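You operate a simulated robot arm through the tools that you are given. There is no shell and no other tool.

You run a simulated robot arm. Do the job below in one go: nothing can be reset, and whatever is moved stays where it is left.

TASK
Rinse the drip tray out into the funnel and let it run empty.
Fine: slide it back over the funnel, open its tap, run the rinse tap till the tray is clear, close the rinse tap, close the tray tap once it is empty.

It is judged by the outcome, as a careful person would: the job done as asked, and still so three seconds after it is handed in. It fails if anything else is knocked over, pushed out of place, dropped, spilled or broken.

THE ROBOT
A 7-joint arm with a three-finger gripper, fixed in place. Base frame: the origin is at the foot of the arm, x ahead of it, y to its left, z up. Units: mm, rad, N and s.
Its first joint turns from -2.897 to 2.897 rad. Payload 2.69 kg.
The tool frame sits at the grasp point between the pads (the TCP): z along the fingers, y along the line on which they close. The tips reach 30 mm beyond it. The gripper opens to 128 mm. The gripper's body begins 117 mm behind the TCP.
Orientation is told as [roll, pitch, yaw] about the base's x, y, z axes, in that order, counted from this pose: with the fingers straight down and closing along the base's y, the tool's x points along the base's -x, its y along +y and its z along -z.

THE INTERFACE
- The arm moves only by the tool apply_moves. Its argument "motion" is a list that holds one entry, the list of rows, each a list of 7 numbers: the opening, from 0 (shut) to 1 (fully open), then the shift along the tool's x, y, z in units of 30 mm (1.0 is 30 mm), then the turn, a rotation vector about the tool's x, y, z in units of 6 degrees (1.0 is 6 degrees). In form: [[[gripper, tx, ty, tz, ax, ay, az], ...]]. A call has 1 to 20 rows; each row shifts and turns the commanded pose from where the row before left it, along the tool's axes as they then stand. A call with a number of a shift or a turn outside -1 to 1 is refused whole. Each row takes 0.2 s and may step no farther than 50 mm and 0.15 rad from the row before; otherwise, or with a gripper value out of range, the whole call is refused. A pose out of reach is approached as far as the arm can. The call stops where the force on the tool passes 40 N (or 10 N more than at its start, if that is more) or the arm is blocked; 0.2 s more then pass. The fingers move at their own pace and stop on an object; they squeeze with about 22 N. The grip force told is the motor's: it shows also when the fingers shut on nothing. Time passes only in rows, and 0.2 s behind the last, so rows that do not move let the fingers close. It gives the time, the measured TCP pose, the force on the tool (base axes), the opening and the grip force at its end, in the units of the frame above (readings bear some noise), with the torque about the TCP (base axes, N m) and any sound that the robot's microphone picked up.
- Cameras (640 x 400 px; columns grow to the right, rows downward): "scene" is fixed at [30.3, 511.4, 1508]; the picture's right is [-0.39, -0.92, 0.00], its down [-0.48, 0.20, -0.85] and it looks along [0.79, -0.33, -0.52] (base axes); focal length 334 px, centre (320, 200). "wrist" rides on the gripper at [58, 54, -131] in the tool frame; the picture's right is [-0.68, 0.74, 0.00], its down [-0.62, -0.57, -0.55] and it looks along [-0.40, -0.37, 0.84] (tool axes); focal length 234 px, centre (320, 200). There is no depth. A picture from a camera that has moved, and an enlarged one, comes with that camera's place and axes in the base frame and with its lens. The place of the scene camera against the robot may be out by one fixed shift of up to 25 mm in any direction.
- grab_frame(camera): a new picture of that camera. No time passes.
- move_column(by): slides the trunk up (or, below 0, down) by that many mm; the arm rides with it, the base frame stays. It gives what a move gives, with no picture.
- inspect(camera, box): a new picture of the part [left, top, right, bottom] of that camera's present view, enlarged. No time passes.
- close_job(): hands the job in; it is judged then, once.

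Places have to be worked out from the pictures, the camera data and where the tool is seen. Open the gripper and draw the arm clear of the work before you hand the job in, unless the task says otherwise.

The tools are called after "Call:" as name(argument=value, ...) on one line, values as JSON. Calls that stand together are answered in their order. apply_moves: Moves the arm, as the interface text tells. Its arguments: {"type":"object","properties":{"motion":{"type":"array","items":{"type":"array","items":{"type":"array","items":{"type":"number"}}}}},"required":["motion"]} The other tools are called the same way: move_column (by) slides the trunk up or down; grab_frame (camera) takes a picture; inspect (camera, box) takes an enlarged picture of a part of a camera's view; close_job () hands the job in.

At the start:

```text
time_s: 0.0
ee_pos: [525.4, 246.3, 1331.5]
orientation: [0.0, 0.001, 0.0]
wrist_force: [-0.4, 0.1, -0.1]
moment: [0.01, -0.01, -0.02]
opening: 127.8
grip_force: 0.0
trunk travel left (down, up): [-150.0, 200.0]
```

scene: 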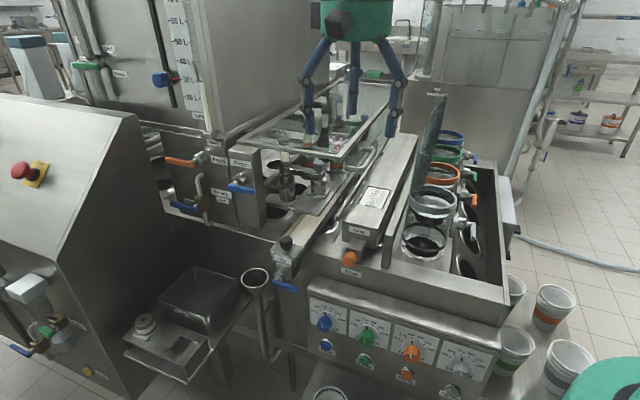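
wrist: 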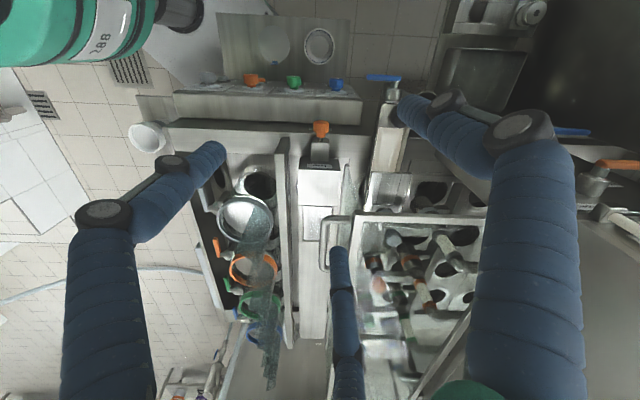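

I start by looking closely at the scene to identify the drip tray, funnel, taps and labels.

Call:
inspect(camera="scene", box=[140, 120, 300, 220])

Call:
inspect(camera="scene", box=[220, 70, 420, 195])

Call:
inspect(camera="scene", box=[220, 190, 420, 315])

Call:
inspect(camera="scene", box=[0, 200, 240, 400])

Call:
inspect(camera="scene", box=[380, 90, 540, 290])

Call:
inspect(camera="scene", box=[40, 0, 240, 125])

Call:
inspect(camera="wrist", box=[300, 60, 620, 260])

```text
4.00 times, centred on (220, 170) of scene
camera zoom: at [30.3, 511.4, 1508.0], right [-0.39, -0.92, 0.0], down [-0.48, 0.2, -0.85], along [0.79, -0.33, -0.52], focal length 1334 px, centre (720, 320)
```

zoom: 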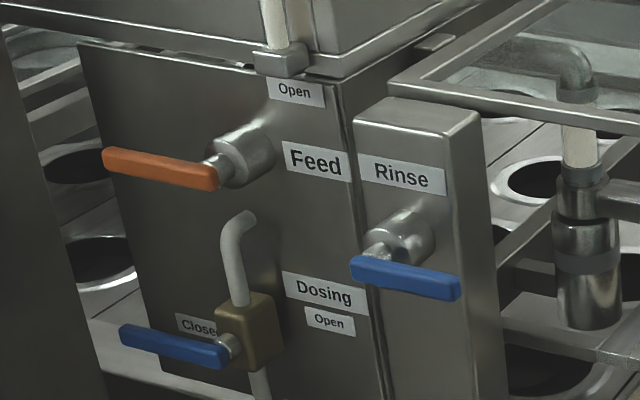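

```text
3.20 times, centred on (320, 132) of scene
camera zoom: at [30.3, 511.4, 1508.0], right [-0.39, -0.92, 0.0], down [-0.48, 0.2, -0.85], along [0.79, -0.33, -0.52], focal length 1067 px, centre (320, 416)
```

zoom: 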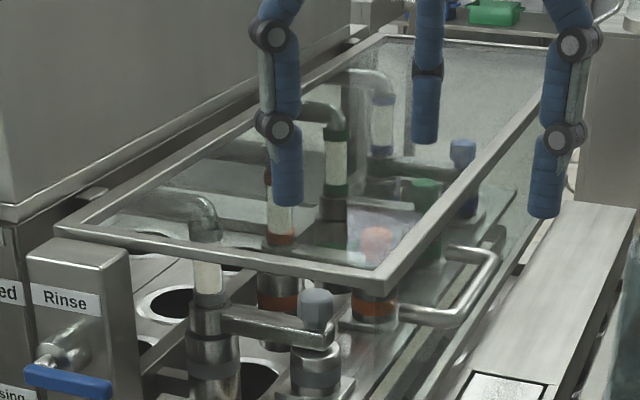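

```text
3.20 times, centred on (320, 252) of scene
camera zoom: at [30.3, 511.4, 1508.0], right [-0.39, -0.92, 0.0], down [-0.48, 0.2, -0.85], along [0.79, -0.33, -0.52], focal length 1067 px, centre (320, 32)
```

zoom: 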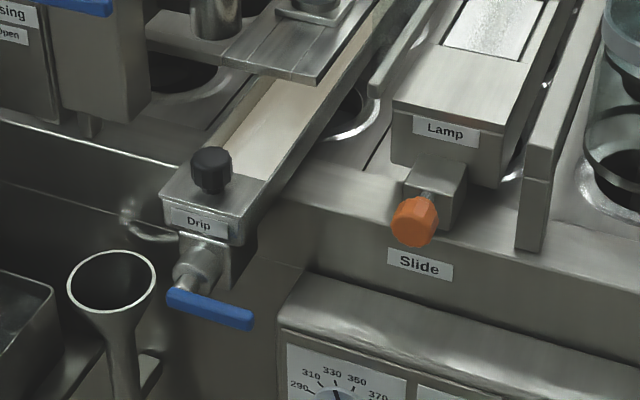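

```text
2.00 times, centred on (120, 300) of scene
camera zoom: at [30.3, 511.4, 1508.0], right [-0.39, -0.92, 0.0], down [-0.48, 0.2, -0.85], along [0.79, -0.33, -0.52], focal length 667 px, centre (720, 0)
```

zoom: 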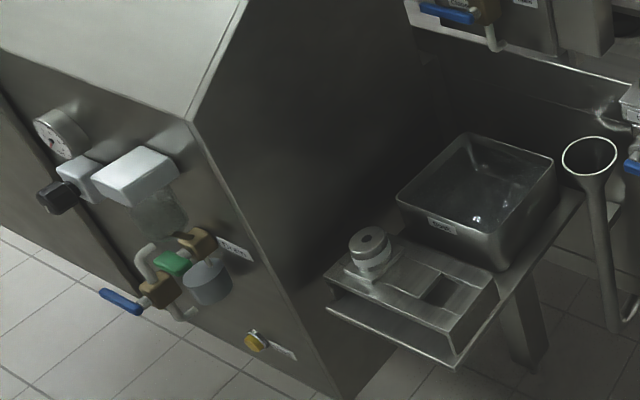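

```text
2.00 times, centred on (460, 190) of scene
camera zoom: at [30.3, 511.4, 1508.0], right [-0.39, -0.92, 0.0], down [-0.48, 0.2, -0.85], along [0.79, -0.33, -0.52], focal length 667 px, centre (40, 220)
```

zoom: 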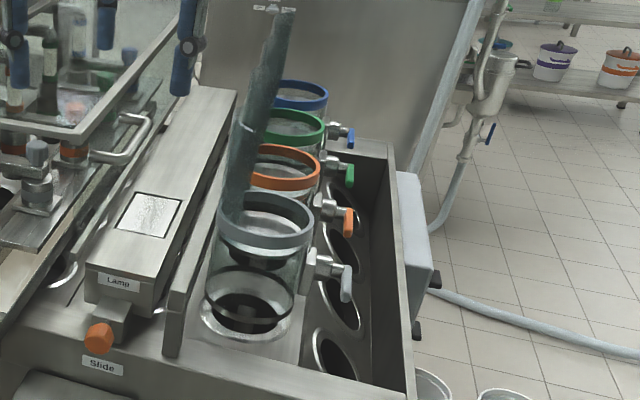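

```text
3.20 times, centred on (140, 62) of scene
camera zoom: at [30.3, 511.4, 1508.0], right [-0.39, -0.92, 0.0], down [-0.48, 0.2, -0.85], along [0.79, -0.33, -0.52], focal length 1067 px, centre (896, 640)
```

zoom: 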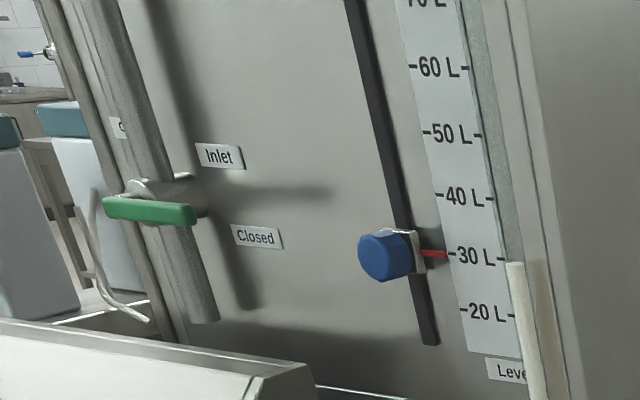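

```text
2.00 times, centred on (460, 160) of wrist
camera zoom: at [466.7, 300.8, 1463.0], right [0.68, 0.74, 0.0], down [0.62, -0.57, 0.55], along [0.4, -0.37, -0.84], focal length 468 px, centre (40, 280)
```

zoom: 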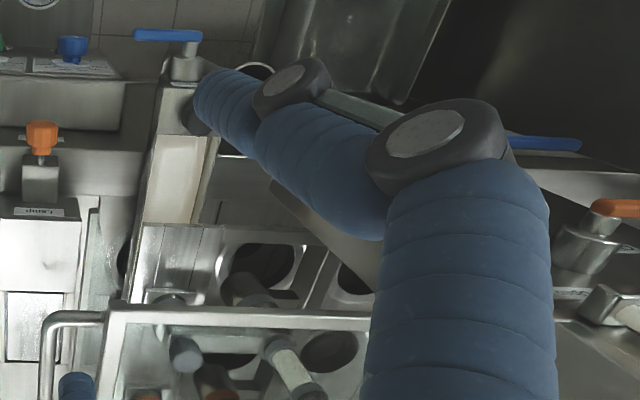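

The pictures show the drip tray (label "Drip", black knob on top, blue tap at the front), the funnel to its left (about (696, 419, 880)), and the Rinse tap on the post. The gripper pictured seems to have three legs, so I shut it in place to see how the fingers move and to clear the view.

Call:
apply_moves(motion=[[[0, 0, 0, 0, 0, 0, 0], [0, 0, 0, 0, 0, 0, 0], [0, 0, 0, 0, 0, 0, 0], [0, 0, 0, 0, 0, 0, 0]]])

Call:
grab_frame(camera="wrist")

Call:
grab_frame(camera="scene")

```text
time_s: 1.0
ee_pos: [525.3, 247.0, 1331.5]
orientation: [0.001, 0.0, -0.002]
wrist_force: [0.5, 0.2, 0.4]
moment: [0.03, -0.01, 0.01]
opening: 2.4
grip_force: 22.2
trunk travel left (down, up): [-150.0, 200.0]
```

```text
taken
camera wrist: at [466.7, 300.7, 1463.0], right [0.68, 0.74, 0.0], down [0.62, -0.57, 0.55], along [0.4, -0.37, -0.84], focal length 234 px, centre (320, 200)
```

wrist: 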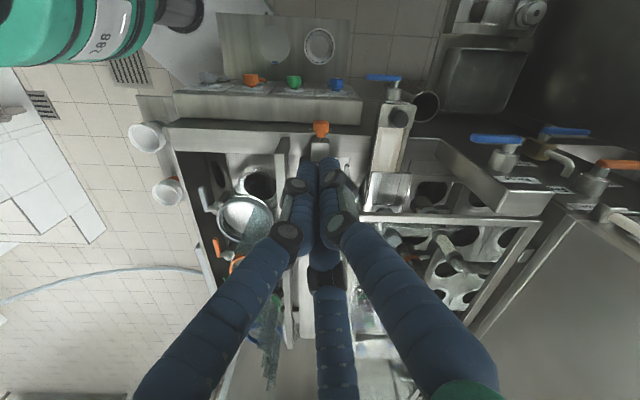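

```text
taken
```

scene: 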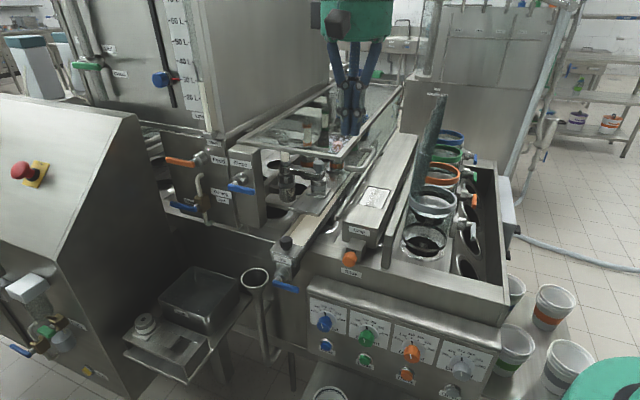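

The gripper is indeed shown as three legs closing centrally; with it shut the funnel and taps are visible from the wrist. I zoom into the tray end, funnel and rinse tap.

Call:
inspect(camera="wrist", box=[350, 60, 480, 140])

Call:
inspect(camera="wrist", box=[440, 110, 640, 235])

Call:
inspect(camera="wrist", box=[340, 140, 500, 240])

Call:
inspect(camera="scene", box=[230, 215, 330, 315])

Call:
inspect(camera="scene", box=[240, 140, 380, 260])

```text
4.92 times, centred on (415, 100) of wrist
camera zoom: at [466.7, 300.7, 1463.0], right [0.68, 0.74, 0.0], down [0.62, -0.57, 0.55], along [0.4, -0.37, -0.84], focal length 1153 px, centre (-148, 692)
```

zoom: 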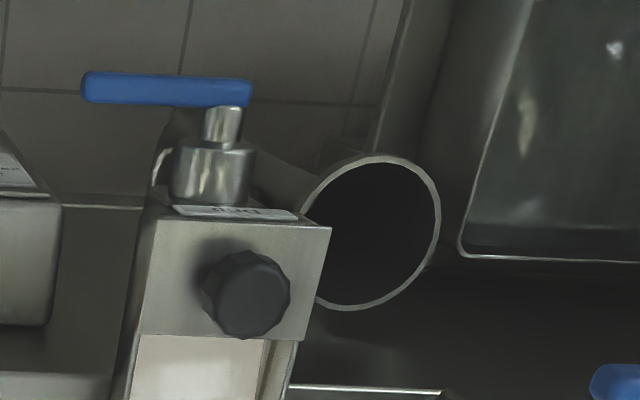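

```text
3.20 times, centred on (540, 172) of wrist
camera zoom: at [466.7, 300.7, 1463.0], right [0.68, 0.74, 0.0], down [0.62, -0.57, 0.55], along [0.4, -0.37, -0.84], focal length 749 px, centre (-384, 288)
```

zoom: 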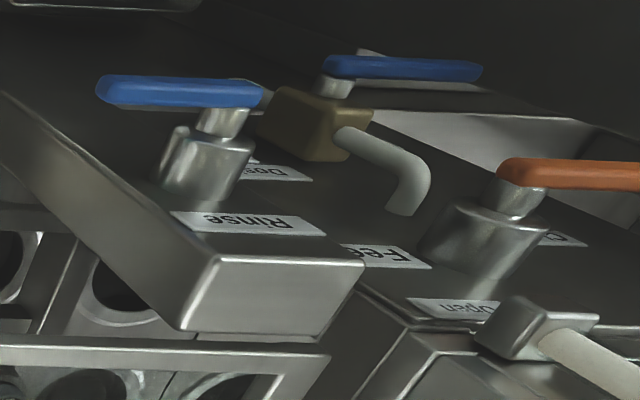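

```text
4.00 times, centred on (420, 190) of wrist
camera zoom: at [466.7, 300.7, 1463.0], right [0.68, 0.74, 0.0], down [0.62, -0.57, 0.55], along [0.4, -0.37, -0.84], focal length 937 px, centre (-80, 240)
```

zoom: 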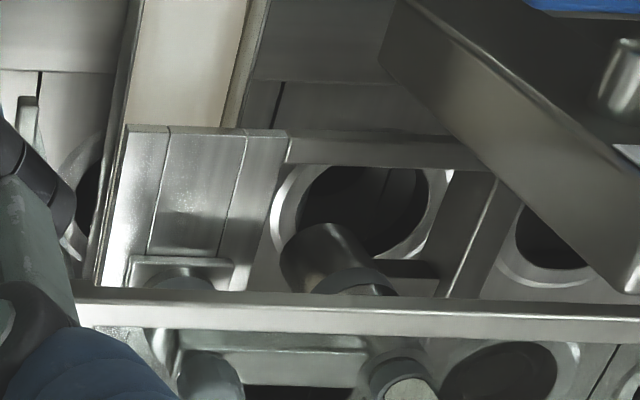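

```text
4.00 times, centred on (280, 265) of scene
camera zoom: at [30.3, 511.4, 1508.0], right [-0.39, -0.92, 0.0], down [-0.48, 0.2, -0.85], along [0.79, -0.33, -0.52], focal length 1334 px, centre (480, -60)
```

zoom: 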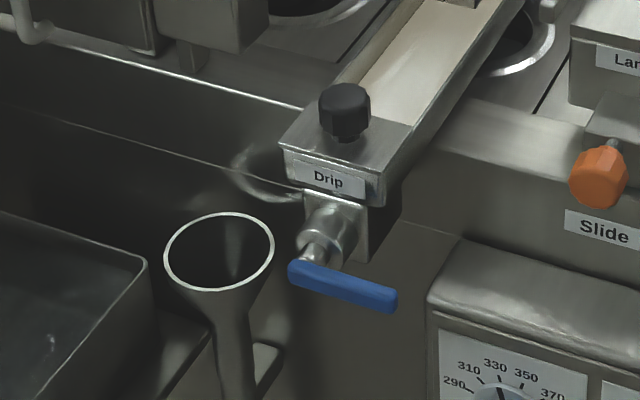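

```text
3.33 times, centred on (310, 200) of scene
camera zoom: at [30.3, 511.4, 1508.0], right [-0.39, -0.92, 0.0], down [-0.48, 0.2, -0.85], along [0.79, -0.33, -0.52], focal length 1112 px, centre (353, 200)
```

zoom: 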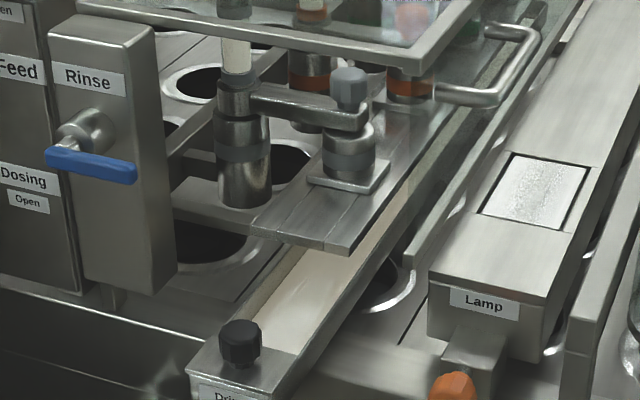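

The funnel comes out near (739, 414, 833), the tray's knob near (659, 338, 991), and the machine is turned about 45° to the base. I back the arm out in front of the machine and tilt it 30° to look at the tray end, tap and funnel from the front.

Call:
apply_moves(motion=[[[0, -0.203, 0.915, 0, 0, 0, 0], [0, -0.203, 0.915, 0, 0, 0, 0], [0, -0.203, 0.915, 0, 0, 0, 0], [0, -0.203, 0.915, 0, 0, 0, 0], [0, -0.203, 0.915, 0, 0, 0, 0], [0, -0.203, 0.915, 0, 0, 0, 0], [0, -0.203, 0.915, 0, 0, 0, 0], [0, -0.203, 0.915, 0, 0, 0, 0], [0, -0.203, 0.915, 0, 0, 0, 0], [0, 0, 0, 0, 0.714, -0.7, 0], [0, 0, 0, 0, 0.714, -0.7, 0], [0, 0, 0, 0, 0.714, -0.7, 0], [0, 0, 0, 0, 0.714, -0.7, 0], [0, 0, 0, 0, 0.714, -0.7, 0]]])

Call:
grab_frame(camera="wrist")

Call:
grab_frame(camera="scene")

```text
time_s: 4.0
ee_pos: [580.2, 495.0, 1330.7]
orientation: [-0.393, -0.36, 0.073]
wrist_force: [0.3, 0.3, 0.6]
moment: [0.02, 0.04, -0.01]
opening: 2.2
grip_force: 21.9
trunk travel left (down, up): [-150.0, 200.0]
```

```text
taken
camera wrist: at [483.0, 587.9, 1405.4], right [0.68, 0.73, -0.03], down [0.34, -0.29, 0.89], along [0.65, -0.62, -0.45], focal length 234 px, centre (320, 200)
```

wrist: 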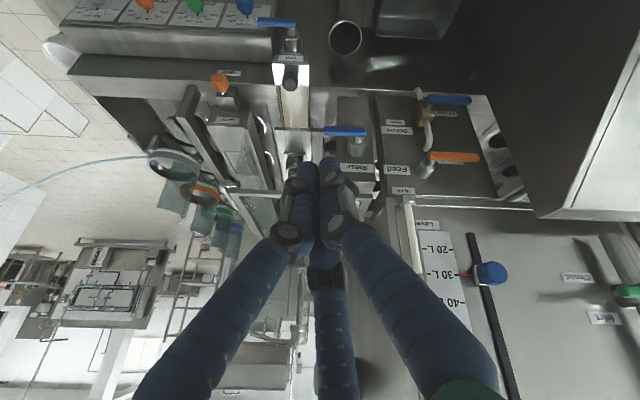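

```text
taken
```

scene: 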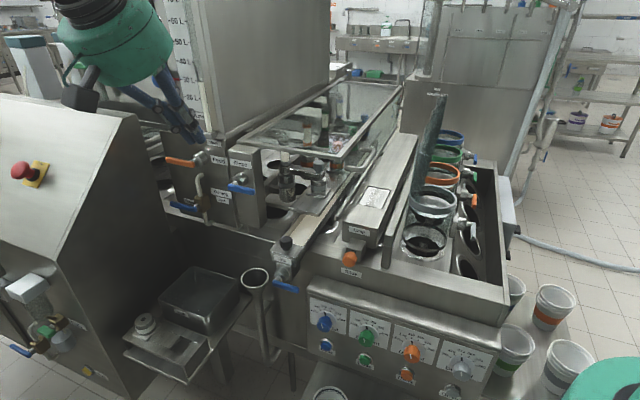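

The wrist view is upside down here but clear. I lower the arm in front of the machine to see the tray tap and funnel from close by.

Call:
apply_moves(motion=[[[0, 0.397, 0.405, 0.981, 0, 0, 0], [0, 0.397, 0.405, 0.981, 0, 0, 0], [0, 0.397, 0.405, 0.981, 0, 0, 0], [0, 0.397, 0.405, 0.981, 0, 0, 0], [0, 0.397, 0.405, 0.981, 0, 0, 0], [0, 0.397, 0.405, 0.981, 0, 0, 0], [0, 0.397, 0.405, 0.981, 0, 0, 0]]])

Call:
grab_frame(camera="wrist")

Call:
grab_frame(camera="scene")

```text
time_s: 5.6
ee_pos: [579.1, 494.8, 1093.8]
orientation: [-0.39, -0.358, 0.072]
wrist_force: [-0.3, 0.5, -0.4]
moment: [0.01, 0.0, -0.01]
opening: 2.2
grip_force: 22.2
trunk travel left (down, up): [-150.0, 200.0]
```

```text
taken
camera wrist: at [483.3, 588.3, 1167.6], right [0.68, 0.73, -0.03], down [0.35, -0.29, 0.89], along [0.65, -0.62, -0.45], focal length 234 px, centre (320, 200)
```

wrist: 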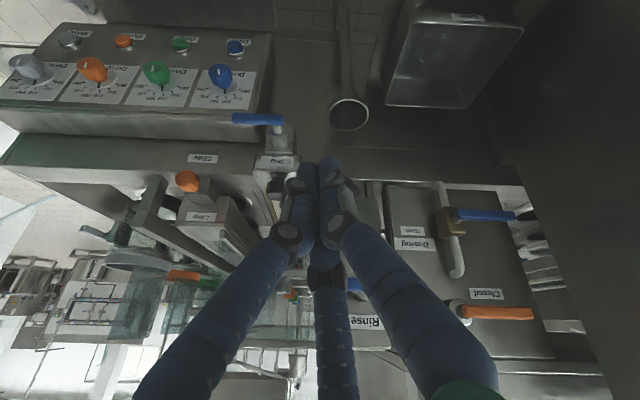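

```text
taken
```

scene: 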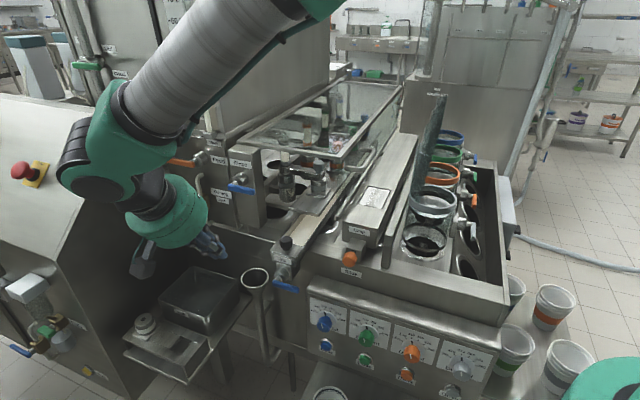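

Closer now; I zoom on the tray end, tap, funnel and rinse tap from this angle (picture rotated by 180°).

Call:
inspect(camera="wrist", box=[220, 80, 400, 200])

Call:
inspect(camera="wrist", box=[340, 170, 560, 330])

Call:
inspect(camera="wrist", box=[0, 10, 300, 210])

```text
3.33 times, centred on (310, 140) of wrist
camera zoom: at [483.3, 588.3, 1167.6], right [0.68, 0.73, -0.03], down [0.35, -0.29, 0.89], along [0.65, -0.62, -0.45], focal length 781 px, centre (353, 400)
```

zoom: 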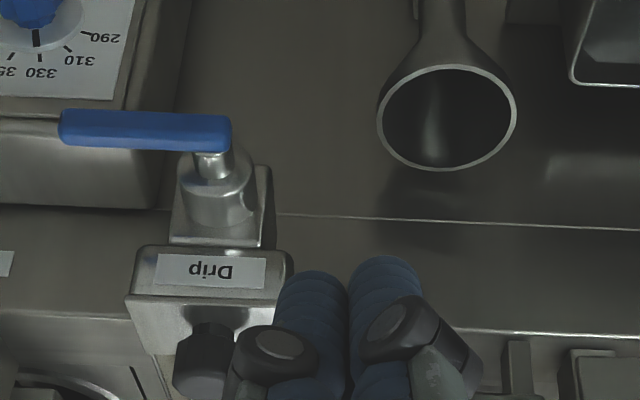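

```text
2.50 times, centred on (450, 250) of wrist
camera zoom: at [483.3, 588.3, 1167.6], right [0.68, 0.73, -0.03], down [0.35, -0.29, 0.89], along [0.65, -0.62, -0.45], focal length 585 px, centre (-5, 75)
```

zoom: 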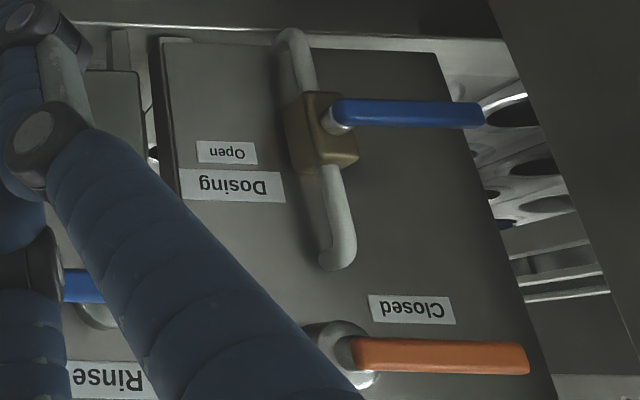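

```text
2.00 times, centred on (150, 110) of wrist
camera zoom: at [483.3, 588.3, 1167.6], right [0.68, 0.73, -0.03], down [0.35, -0.29, 0.89], along [0.65, -0.62, -0.45], focal length 468 px, centre (660, 380)
```

zoom: 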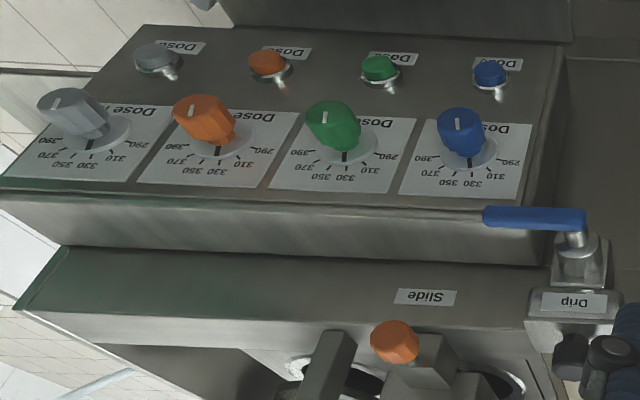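

Triangulating two wrist views gives the funnel rim centre at about (733, 412, 847), the tray knob at (653, 337, 1002), so the tray must go about 110 mm to the machine's left. I turn the tool so its closing line lies along the machine's front and tilt it to 60° for a frontal look.

Call:
apply_moves(motion=[[[0, 0, 0, 0, 0, 0, 0.95], [0, 0, 0, 0, 0, 0, 0.95], [0, 0, 0, 0, 0, 0, 0.95], [0, 0, 0, 0, 0, 0, 0.95], [0, 0, 0, 0, 0, 0, 0.95], [0, 0, 0, 0, 0, 0, 0.95], [0, 0, 0, 0, 0, 0, 0.95], [0, 0, 0, 0, 0, 0, 0.95], [0, 0, 0, 0, 0, -1, 0], [0, 0, 0, 0, 0, -1, 0], [0, 0, 0, 0, 0, -1, 0], [0, 0, 0, 0, 0, -1, 0], [0, 0, 0, 0, 0, -1, 0]]])

Call:
grab_frame(camera="wrist")

Call:
grab_frame(camera="scene")

```text
time_s: 8.4
ee_pos: [580.4, 494.3, 1094.4]
orientation: [0.002, -1.048, -0.798]
wrist_force: [-0.4, 0.1, 0.4]
moment: [0.02, 0.03, 0.01]
opening: 2.4
grip_force: 21.9
trunk travel left (down, up): [-150.0, 200.0]
```

```text
taken
camera wrist: at [518.5, 634.9, 1109.0], right [0.76, 0.27, 0.59], down [-0.52, -0.28, 0.81], along [0.38, -0.92, -0.07], focal length 234 px, centre (320, 200)
```

wrist: 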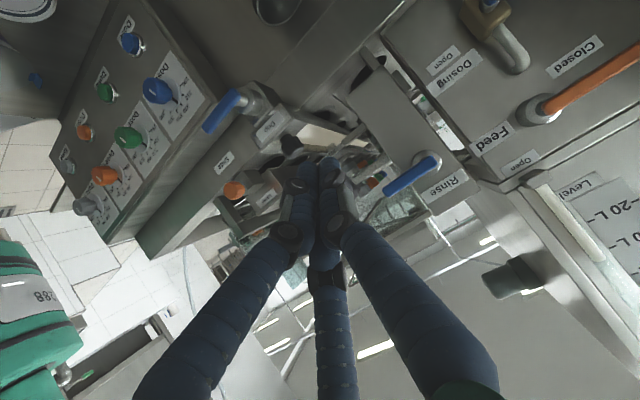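

```text
taken
```

scene: 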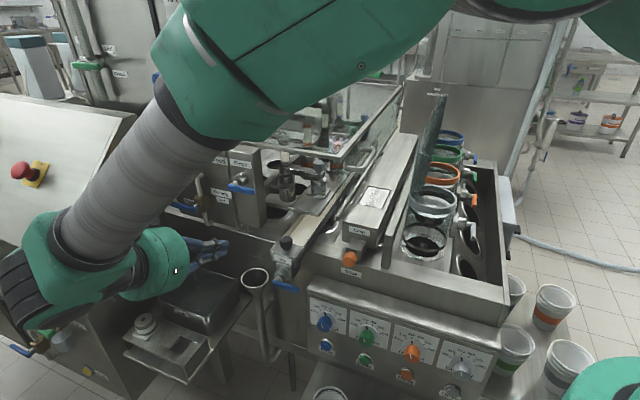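

The frontal view now shows the tray tap, rinse tap and labels; I zoom on each to refine positions.

Call:
inspect(camera="wrist", box=[180, 60, 340, 160])

Call:
inspect(camera="wrist", box=[340, 50, 500, 230])

Call:
inspect(camera="scene", box=[210, 140, 370, 260])

```text
4.00 times, centred on (260, 110) of wrist
camera zoom: at [518.5, 634.9, 1109.0], right [0.76, 0.27, 0.59], down [-0.52, -0.28, 0.81], along [0.38, -0.92, -0.07], focal length 937 px, centre (560, 560)
```

zoom: 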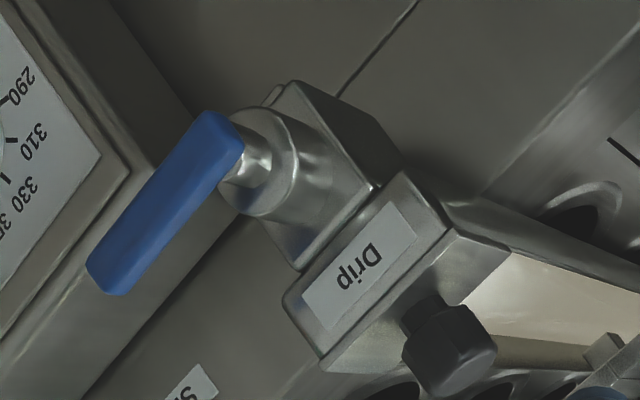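

```text
2.22 times, centred on (420, 140) of wrist
camera zoom: at [518.5, 634.9, 1109.0], right [0.76, 0.27, 0.59], down [-0.52, -0.28, 0.81], along [0.38, -0.92, -0.07], focal length 520 px, centre (98, 333)
```

zoom: 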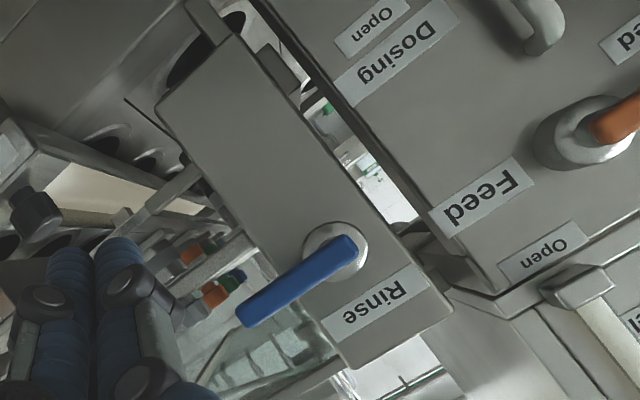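

```text
3.33 times, centred on (290, 200) of scene
camera zoom: at [30.3, 511.4, 1508.0], right [-0.39, -0.92, 0.0], down [-0.48, 0.2, -0.85], along [0.79, -0.33, -0.52], focal length 1112 px, centre (420, 200)
```

zoom: 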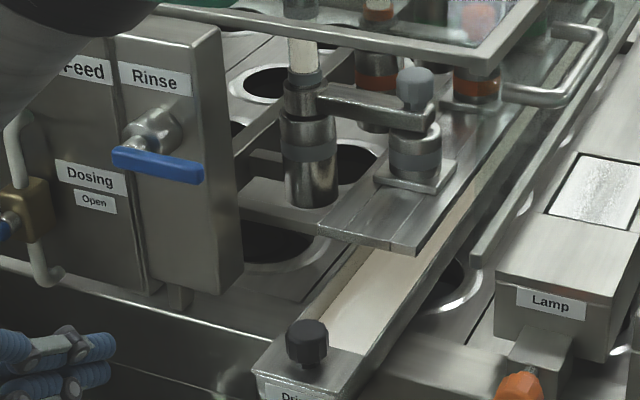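

The measurements agree: knob at machine coordinates L≈703, F≈-217, z≈1000; tray lever pivot z≈926; rinse post above with its bottom at z≈993; rinse lever at z≈1128. I open to about 50 mm and go to a standoff in front of the knob with 60° tilt.

Call:
apply_moves(motion=[[[0.4, 0.34, -0.475, 0.745, 0, 0, 0], [0.4, 0.34, -0.475, 0.745, 0, 0, 0], [0.4, 0.34, -0.475, 0.745, 0, 0, 0], [0.4, 0.34, -0.475, 0.745, 0, 0, 0], [0.4, 0, 0, 0, 0, 0, 0]]])

Call:
grab_frame(camera="wrist")

Call:
grab_frame(camera="scene")

```text
time_s: 9.6
ee_pos: [578.8, 412.5, 1012.8]
orientation: [0.002, -1.047, -0.796]
wrist_force: [-0.2, 0.5, 0.2]
moment: [0.02, -0.01, 0.0]
opening: 51.3
grip_force: 0.0
trunk travel left (down, up): [-150.0, 200.0]
```

```text
taken
camera wrist: at [518.6, 553.0, 1028.5], right [0.76, 0.27, 0.59], down [-0.52, -0.28, 0.81], along [0.38, -0.92, -0.07], focal length 234 px, centre (320, 200)
```

wrist: 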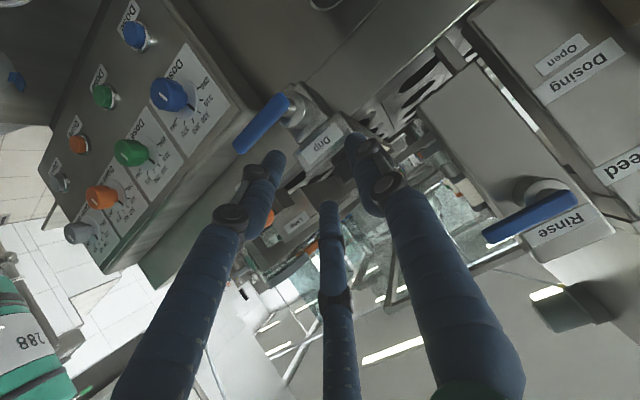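

```text
taken
```

scene: 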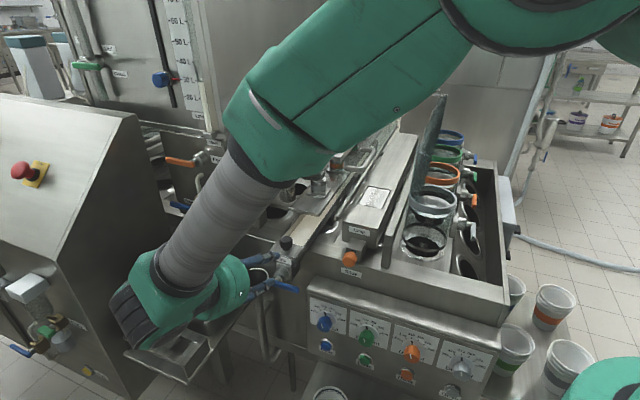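

TCP reads L≈702, F≈-111, in line with the knob. To keep the contact compact I shut the fingers, shift 47 mm to the right of the knob, and go in beside it so I can push the tray to the left by its knob.

Call:
apply_moves(motion=[[[0, 0, -0.78, 0, 0, 0, 0], [0, 0, -0.78, 0, 0, 0, 0], [0, 0, 0, 0, 0, 0, 0], [0, -0.404, 0, 0.7, 0, 0, 0], [0, -0.404, 0, 0.7, 0, 0, 0], [0, -0.404, 0, 0.7, 0, 0, 0], [0, -0.404, 0, 0.7, 0, 0, 0], [0, 0, 0, 0, 0, 0, 0]]])

Call:
grab_frame(camera="wrist")

Call:
grab_frame(camera="scene")

```text
time_s: 11.4
ee_pos: [612.8, 311.3, 1013.3]
orientation: [0.0, -1.048, -0.796]
wrist_force: [0.4, 0.2, 0.5]
moment: [0.02, 0.01, 0.05]
opening: 2.2
grip_force: 21.7
trunk travel left (down, up): [-150.0, 200.0]
```

```text
taken
camera wrist: at [552.9, 451.5, 1028.9], right [0.76, 0.27, 0.59], down [-0.52, -0.28, 0.81], along [0.38, -0.92, -0.07], focal length 234 px, centre (320, 200)
```

wrist: 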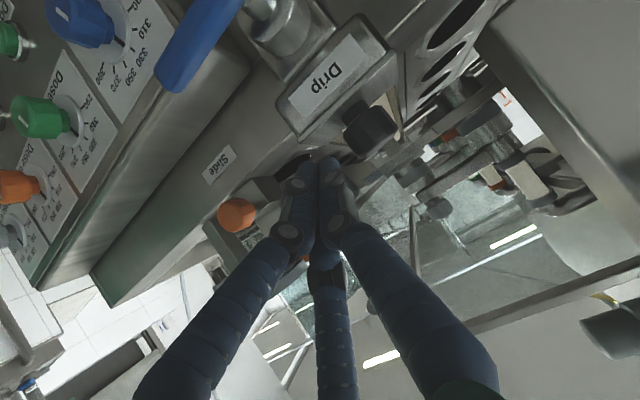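

```text
taken
```

scene: 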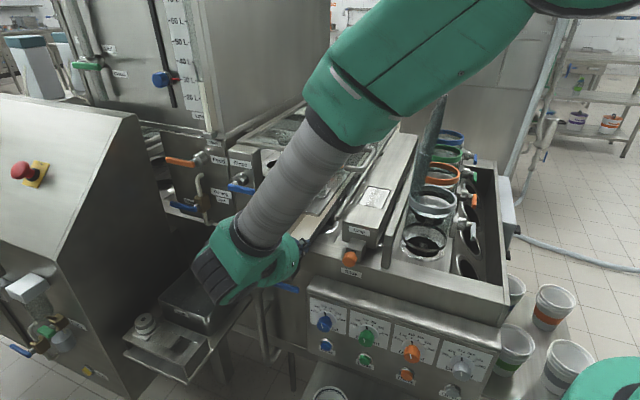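

The knob is seen just left of the fingertips, matching the estimate. I push to the left by 45 mm in small steps and watch the force.

Call:
apply_moves(motion=[[[0, 0, 0.3, 0, 0, 0, 0], [0, 0, 0.3, 0, 0, 0, 0], [0, 0, 0.3, 0, 0, 0, 0], [0, 0, 0.3, 0, 0, 0, 0], [0, 0, 0.3, 0, 0, 0, 0]]])

Call:
grab_frame(camera="wrist")

```text
time_s: 12.6
ee_pos: [646.5, 344.0, 1014.0]
orientation: [0.003, -1.047, -0.796]
wrist_force: [0.2, 0.9, -1.5]
moment: [0.01, 0.06, 0.0]
opening: 2.3
grip_force: 22.0
trunk travel left (down, up): [-150.0, 200.0]
```

```text
taken
camera wrist: at [584.8, 484.0, 1029.7], right [0.76, 0.27, 0.59], down [-0.52, -0.28, 0.81], along [0.38, -0.92, -0.07], focal length 234 px, centre (320, 200)
```

wrist: 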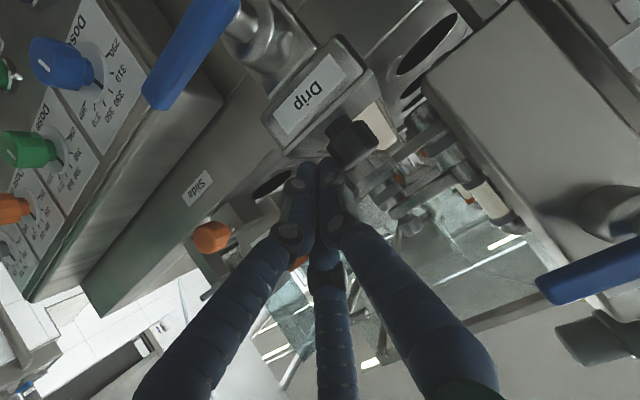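

The knob moved with me (now at about L≈733) with hardly any force, so the tray slides along the front as expected. I push on by about 66 mm.

Call:
apply_moves(motion=[[[0, 0, 0.25, 0, 0, 0, 0], [0, 0, 0.3, 0, 0, 0, 0], [0, 0, 0.3, 0, 0, 0, 0], [0, 0, 0.3, 0, 0, 0, 0], [0, 0, 0.3, 0, 0, 0, 0], [0, 0, 0.25, 0, 0, 0, 0], [0, 0, 0.25, 0, 0, 0, 0], [0, 0, 0.15, 0, 0, 0, 0], [0, 0, 0.1, 0, 0, 0, 0]]])

Call:
grab_frame(camera="wrist")

Call:
grab_frame(camera="scene")

```text
time_s: 14.6
ee_pos: [693.4, 388.9, 1012.9]
orientation: [0.001, -1.047, -0.794]
wrist_force: [-1.8, -0.9, -0.1]
moment: [-0.01, 0.06, -0.03]
opening: 2.3
grip_force: 22.0
trunk travel left (down, up): [-150.0, 200.0]
```

```text
taken
camera wrist: at [631.8, 529.7, 1028.8], right [0.76, 0.27, 0.59], down [-0.52, -0.28, 0.81], along [0.38, -0.92, -0.07], focal length 234 px, centre (320, 200)
```

wrist: 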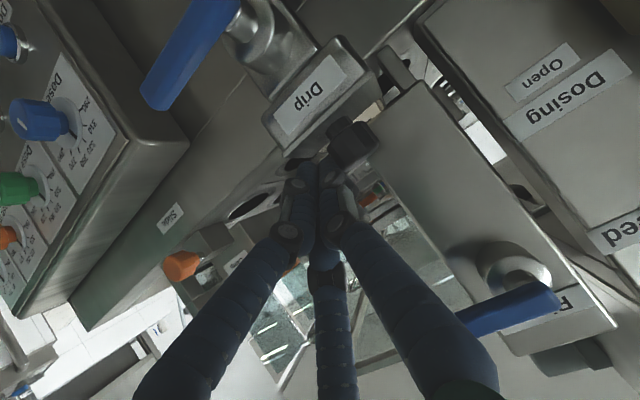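

```text
taken
```

scene: 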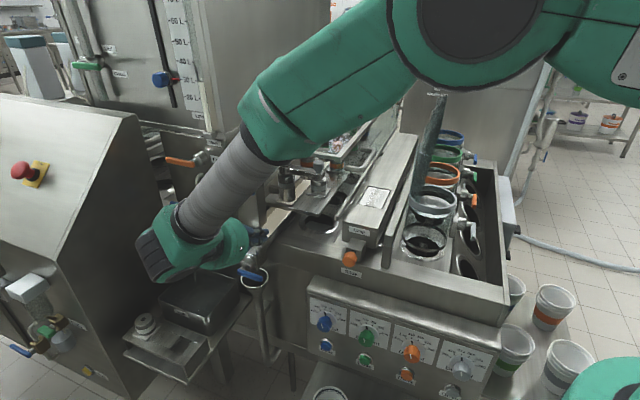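

The tray is now close to the funnel. I zoom on both views to judge how far the outlet still has to go.

Call:
inspect(camera="scene", box=[200, 220, 320, 320])

Call:
inspect(camera="wrist", box=[200, 0, 460, 180])

```text
4.00 times, centred on (260, 270) of scene
camera zoom: at [30.3, 511.4, 1508.0], right [-0.39, -0.92, 0.0], down [-0.48, 0.2, -0.85], along [0.79, -0.33, -0.52], focal length 1334 px, centre (560, -80)
```

zoom: 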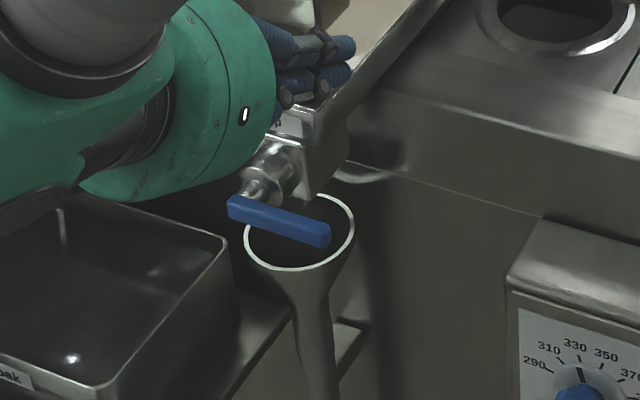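

```text
2.22 times, centred on (330, 90) of wrist
camera zoom: at [631.8, 529.7, 1028.8], right [0.76, 0.27, 0.59], down [-0.52, -0.28, 0.81], along [0.38, -0.92, -0.07], focal length 520 px, centre (298, 444)
```

zoom: 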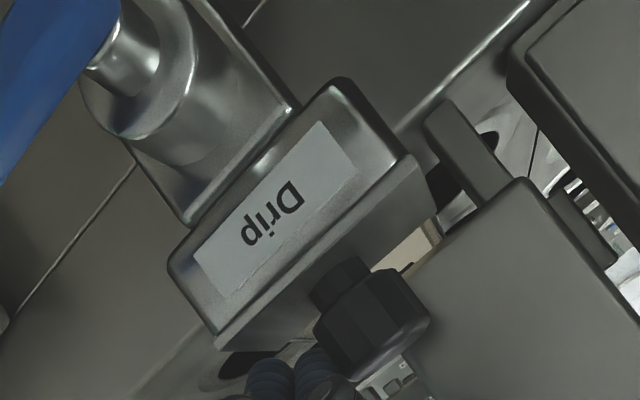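

The knob is now at about L≈801 and the funnel centre at about L≈812, so I nudge another 11 mm in small steps.

Call:
apply_moves(motion=[[[0, 0, 0.15, 0, 0, 0, 0], [0, 0, 0.12, 0, 0, 0, 0], [0, 0, 0.1, 0, 0, 0, 0], [0, 0, 0, 0, 0, 0, 0]]])

Call:
inspect(camera="scene", box=[200, 220, 320, 320])

Call:
grab_frame(camera="wrist")

```text
time_s: 15.6
ee_pos: [700.3, 397.4, 1013.2]
orientation: [0.002, -1.046, -0.796]
wrist_force: [0.0, 0.9, -0.3]
moment: [-0.04, -0.01, 0.03]
opening: 2.3
grip_force: 22.1
trunk travel left (down, up): [-150.0, 200.0]
```

```text
4.00 times, centred on (260, 270) of scene
camera zoom: at [30.3, 511.4, 1508.0], right [-0.39, -0.92, 0.0], down [-0.48, 0.2, -0.85], along [0.79, -0.33, -0.52], focal length 1334 px, centre (560, -80)
```

zoom: 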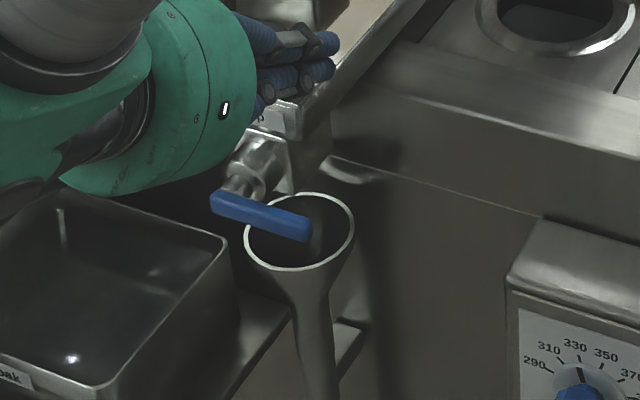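

```text
taken
camera wrist: at [639.9, 537.7, 1028.5], right [0.76, 0.27, 0.59], down [-0.52, -0.28, 0.81], along [0.38, -0.92, -0.07], focal length 234 px, centre (320, 200)
```

wrist: 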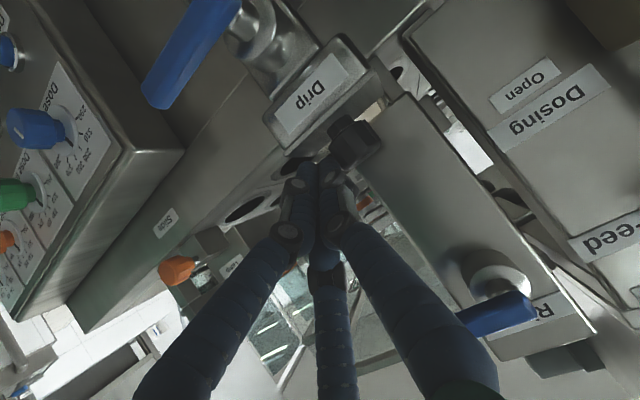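

The knob now stands at about L≈811, in line with the funnel (≈812), and the tap block hangs over the funnel. I back off from the knob and come down in front of the tray's tap lever.

Call:
apply_moves(motion=[[[0, 0, -0.4, 0, 0, 0, 0], [0, 0.377, 0, -0.652, 0, 0, 0], [0, 0.377, 0, -0.652, 0, 0, 0], [0, 0.377, 0, -0.652, 0, 0, 0], [0, 0.377, 0, -0.652, 0, 0, 0], [0, 0.377, 0, -0.652, 0, 0, 0], [0, 0.612, 0.02, 0.353, 0, 0, 0], [0, 0.612, 0.02, 0.353, 0, 0, 0], [0, 0.612, 0.02, 0.353, 0, 0, 0], [0, 0.612, 0.02, 0.353, 0, 0, 0], [0, 0.612, 0.02, 0.353, 0, 0, 0]]])

Call:
grab_frame(camera="wrist")

Call:
grab_frame(camera="scene")

```text
time_s: 18.0
ee_pos: [615.2, 471.6, 907.9]
orientation: [0.001, -1.046, -0.795]
wrist_force: [-0.2, -0.1, 0.4]
moment: [0.01, 0.03, 0.0]
opening: 2.0
grip_force: 22.2
trunk travel left (down, up): [-150.0, 200.0]
```

```text
taken
camera wrist: at [553.9, 611.8, 923.5], right [0.76, 0.27, 0.59], down [-0.52, -0.28, 0.81], along [0.38, -0.92, -0.07], focal length 234 px, centre (320, 200)
```

wrist: 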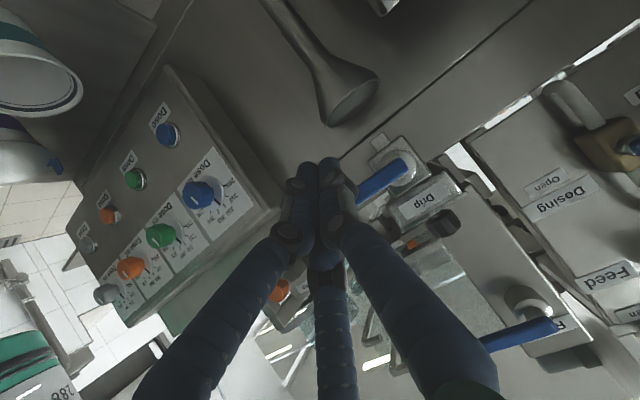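

```text
taken
```

scene: 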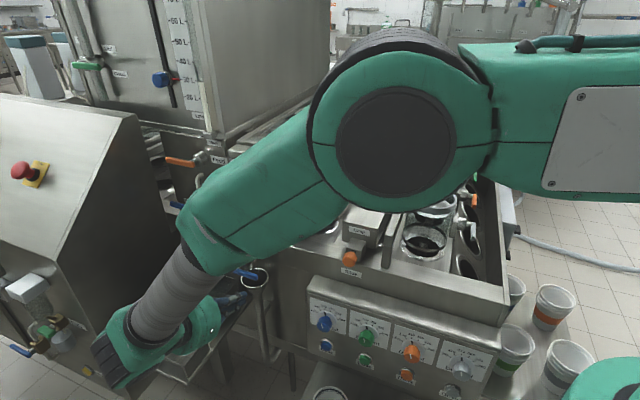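

I zoom on the tray tap, its underside and the funnel from this low viewpoint to find the outlet and the lever's exact place.

Call:
inspect(camera="wrist", box=[310, 60, 490, 250])

```text
2.11 times, centred on (400, 155) of wrist
camera zoom: at [553.9, 611.8, 923.5], right [0.76, 0.27, 0.59], down [-0.52, -0.28, 0.81], along [0.38, -0.92, -0.07], focal length 493 px, centre (152, 295)
```

zoom: 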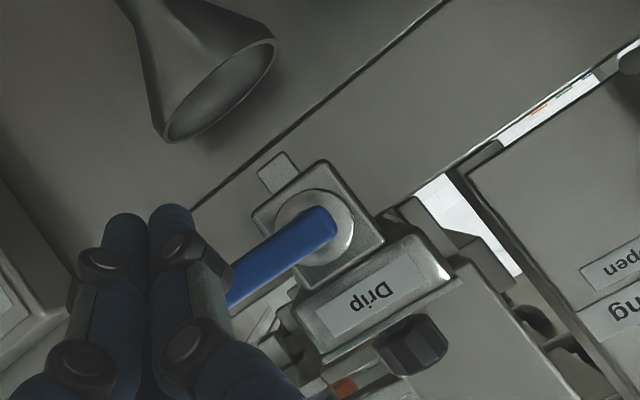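

The spout under the tap block lies straight above the funnel mouth (both at L≈813–815), so the tray is in place. Now I move the fingertips in under the lever's free end and lift gently to find out whether it turns upward.

Call:
apply_moves(motion=[[[0, -0.4, 0, 0.693, 0, 0, 0], [0, -0.4, 0, 0.693, 0, 0, 0], [0, -0.144, 0, -0.083, 0, 0, 0], [0, -0.144, 0, -0.083, 0, 0, 0], [0, -0.144, 0, -0.083, 0, 0, 0], [0, 0, 0, 0, 0, 0, 0]]])

Call:
grab_frame(camera="wrist")

```text
time_s: 18.9
ee_pos: [646.1, 436.9, 907.4]
orientation: [-0.011, -1.04, -0.787]
wrist_force: [-5.5, 6.1, -11.8]
moment: [0.14, -0.11, 0.16]
opening: 2.2
grip_force: 22.0
trunk travel left (down, up): [-150.0, 200.0]
stopped in row 4: the force on the tool passed its limit at 44 N (the readings are from after the stop); the commanded pose is now the measured one
```

```text
taken
camera wrist: at [584.9, 576.9, 922.9], right [0.77, 0.28, 0.58], down [-0.51, -0.28, 0.81], along [0.38, -0.92, -0.07], focal length 234 px, centre (320, 200)
```

wrist: 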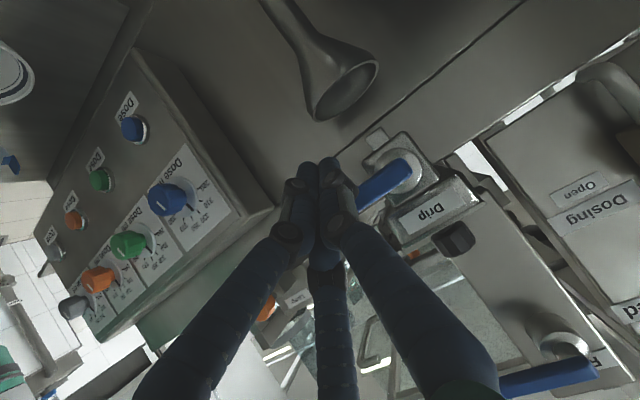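

Lifting was stopped at 44 N with the lever not turning, so it must open downward. I back out, rise above the lever and come in over its free end.

Call:
apply_moves(motion=[[[0, 0.2, 0, 0.115, 0, 0, 0], [0, 0.417, 0, -0.722, 0, 0, 0], [0, 0.417, 0, -0.722, 0, 0, 0], [0, -0.65, 0, -0.375, 0, 0, 0], [0, -0.65, 0, -0.375, 0, 0, 0], [0, -0.65, 0, -0.375, 0, 0, 0], [0, -0.4, 0, 0.693, 0, 0, 0], [0, -0.4, 0, 0.693, 0, 0, 0], [0, 0, 0, 0, 0, 0, 0]]])

Call:
grab_frame(camera="wrist")

```text
time_s: 20.9
ee_pos: [646.3, 437.2, 970.0]
orientation: [-0.007, -1.044, -0.788]
wrist_force: [-0.6, -0.1, -0.9]
moment: [0.03, 0.01, -0.02]
opening: 2.4
grip_force: 22.2
trunk travel left (down, up): [-150.0, 200.0]
```

```text
taken
camera wrist: at [585.3, 577.0, 985.3], right [0.77, 0.27, 0.58], down [-0.52, -0.28, 0.81], along [0.38, -0.92, -0.07], focal length 234 px, centre (320, 200)
```

wrist: 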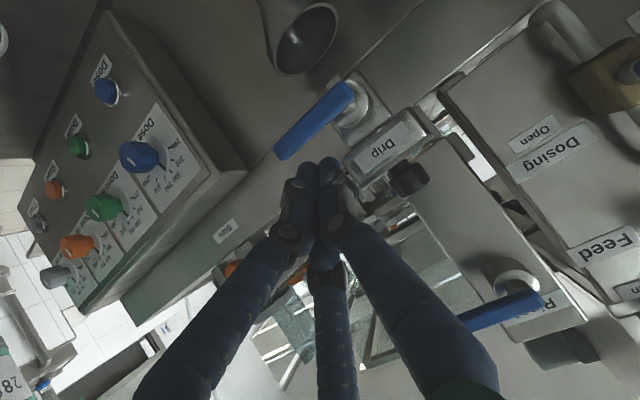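

I'm above the lever's free end (lever still horizontal in view). I press down gently in 6 mm steps.

Call:
apply_moves(motion=[[[0, 0.173, 0, 0.1, 0, 0, 0], [0, 0.173, 0, 0.1, 0, 0, 0], [0, 0.173, 0, 0.1, 0, 0, 0], [0, 0.173, 0, 0.1, 0, 0, 0], [0, 0, 0, 0, 0, 0, 0]]])

Call:
grab_frame(camera="wrist")

```text
time_s: 22.1
ee_pos: [646.0, 437.2, 945.6]
orientation: [-0.008, -1.042, -0.788]
wrist_force: [-0.2, 0.0, 0.2]
moment: [0.01, 0.01, 0.0]
opening: 1.9
grip_force: 22.4
trunk travel left (down, up): [-150.0, 200.0]
```

```text
taken
camera wrist: at [584.6, 577.5, 961.5], right [0.77, 0.27, 0.58], down [-0.52, -0.28, 0.81], along [0.38, -0.92, -0.07], focal length 234 px, centre (320, 200)
```

wrist: 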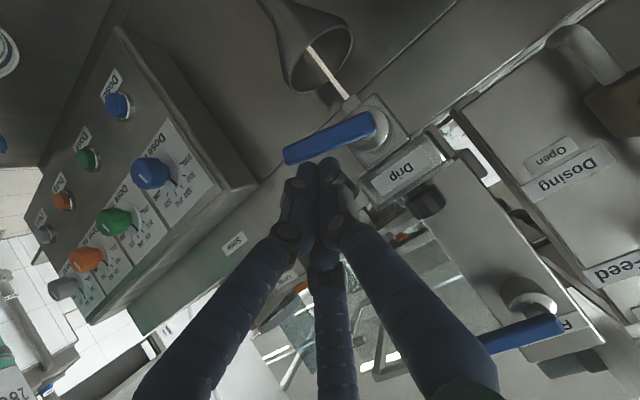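

The lever turns downward: it is about 18° down and a stream already runs from the spout straight into the funnel. I continue pushing it round along its arc until it points straight down.

Call:
apply_moves(motion=[[[0, 0.318, -0.15, 0.183, 0, 0, 0], [0, 0.361, 0.043, 0.208, 0, 0, 0], [0, 0.338, 0.163, 0.195, 0, 0, 0], [0, 0.289, 0.257, 0.167, 0, 0, 0], [0, 0.219, 0.337, 0.127, 0, 0, 0], [0, 0, 0, 0, 0, 0, 0]]])

Call:
grab_frame(camera="wrist")

Call:
grab_frame(camera="scene")

```text
time_s: 23.5
ee_pos: [659.8, 451.1, 893.4]
orientation: [-0.011, -1.045, -0.787]
wrist_force: [-1.4, -1.6, 0.0]
moment: [-0.08, 0.0, -0.04]
opening: 2.1
grip_force: 21.4
trunk travel left (down, up): [-150.0, 200.0]
```

```text
taken
camera wrist: at [598.3, 591.4, 908.3], right [0.77, 0.27, 0.58], down [-0.52, -0.28, 0.81], along [0.38, -0.92, -0.07], focal length 234 px, centre (320, 200)
```

wrist: 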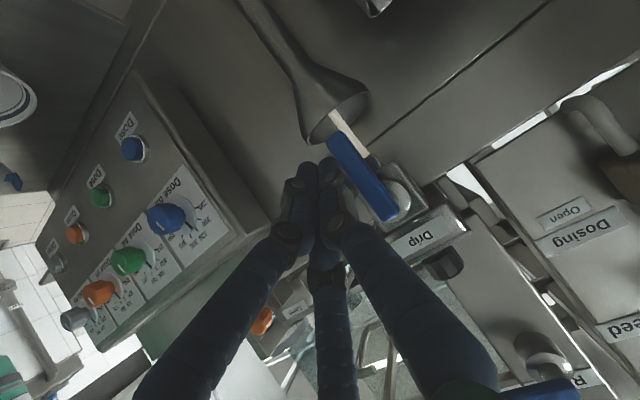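

```text
taken
```

scene: 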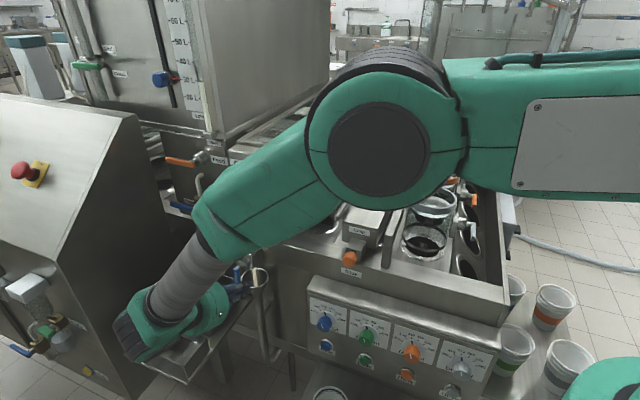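

The lever is at about 82° with the stream landing in the funnel. I push the last few millimetres to seat it.

Call:
apply_moves(motion=[[[0, 0.03, 0.12, 0.02, 0, 0, 0], [0, 0, 0.1, 0, 0, 0, 0], [0, 0, 0.08, 0, 0, 0, 0], [0, 0, 0, 0, 0, 0, 0]]])

Call:
inspect(camera="wrist", box=[270, 60, 480, 260])

```text
time_s: 24.1
ee_pos: [660.3, 452.1, 889.1]
orientation: [-0.024, -1.046, -0.78]
wrist_force: [-9.1, -6.4, -0.3]
moment: [-0.16, -0.03, -0.15]
opening: 2.1
grip_force: 21.8
trunk travel left (down, up): [-150.0, 200.0]
stopped in row 3: the force on the tool passed its limit at 44 N (the readings are from after the stop); the commanded pose is now the measured one
```

```text
2.00 times, centred on (375, 160) of wrist
camera zoom: at [600.0, 591.5, 904.4], right [0.77, 0.27, 0.58], down [-0.51, -0.27, 0.81], along [0.38, -0.92, -0.07], focal length 468 px, centre (210, 280)
```

zoom: 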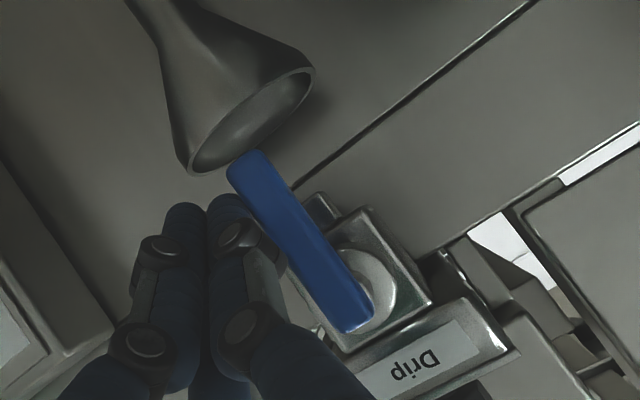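

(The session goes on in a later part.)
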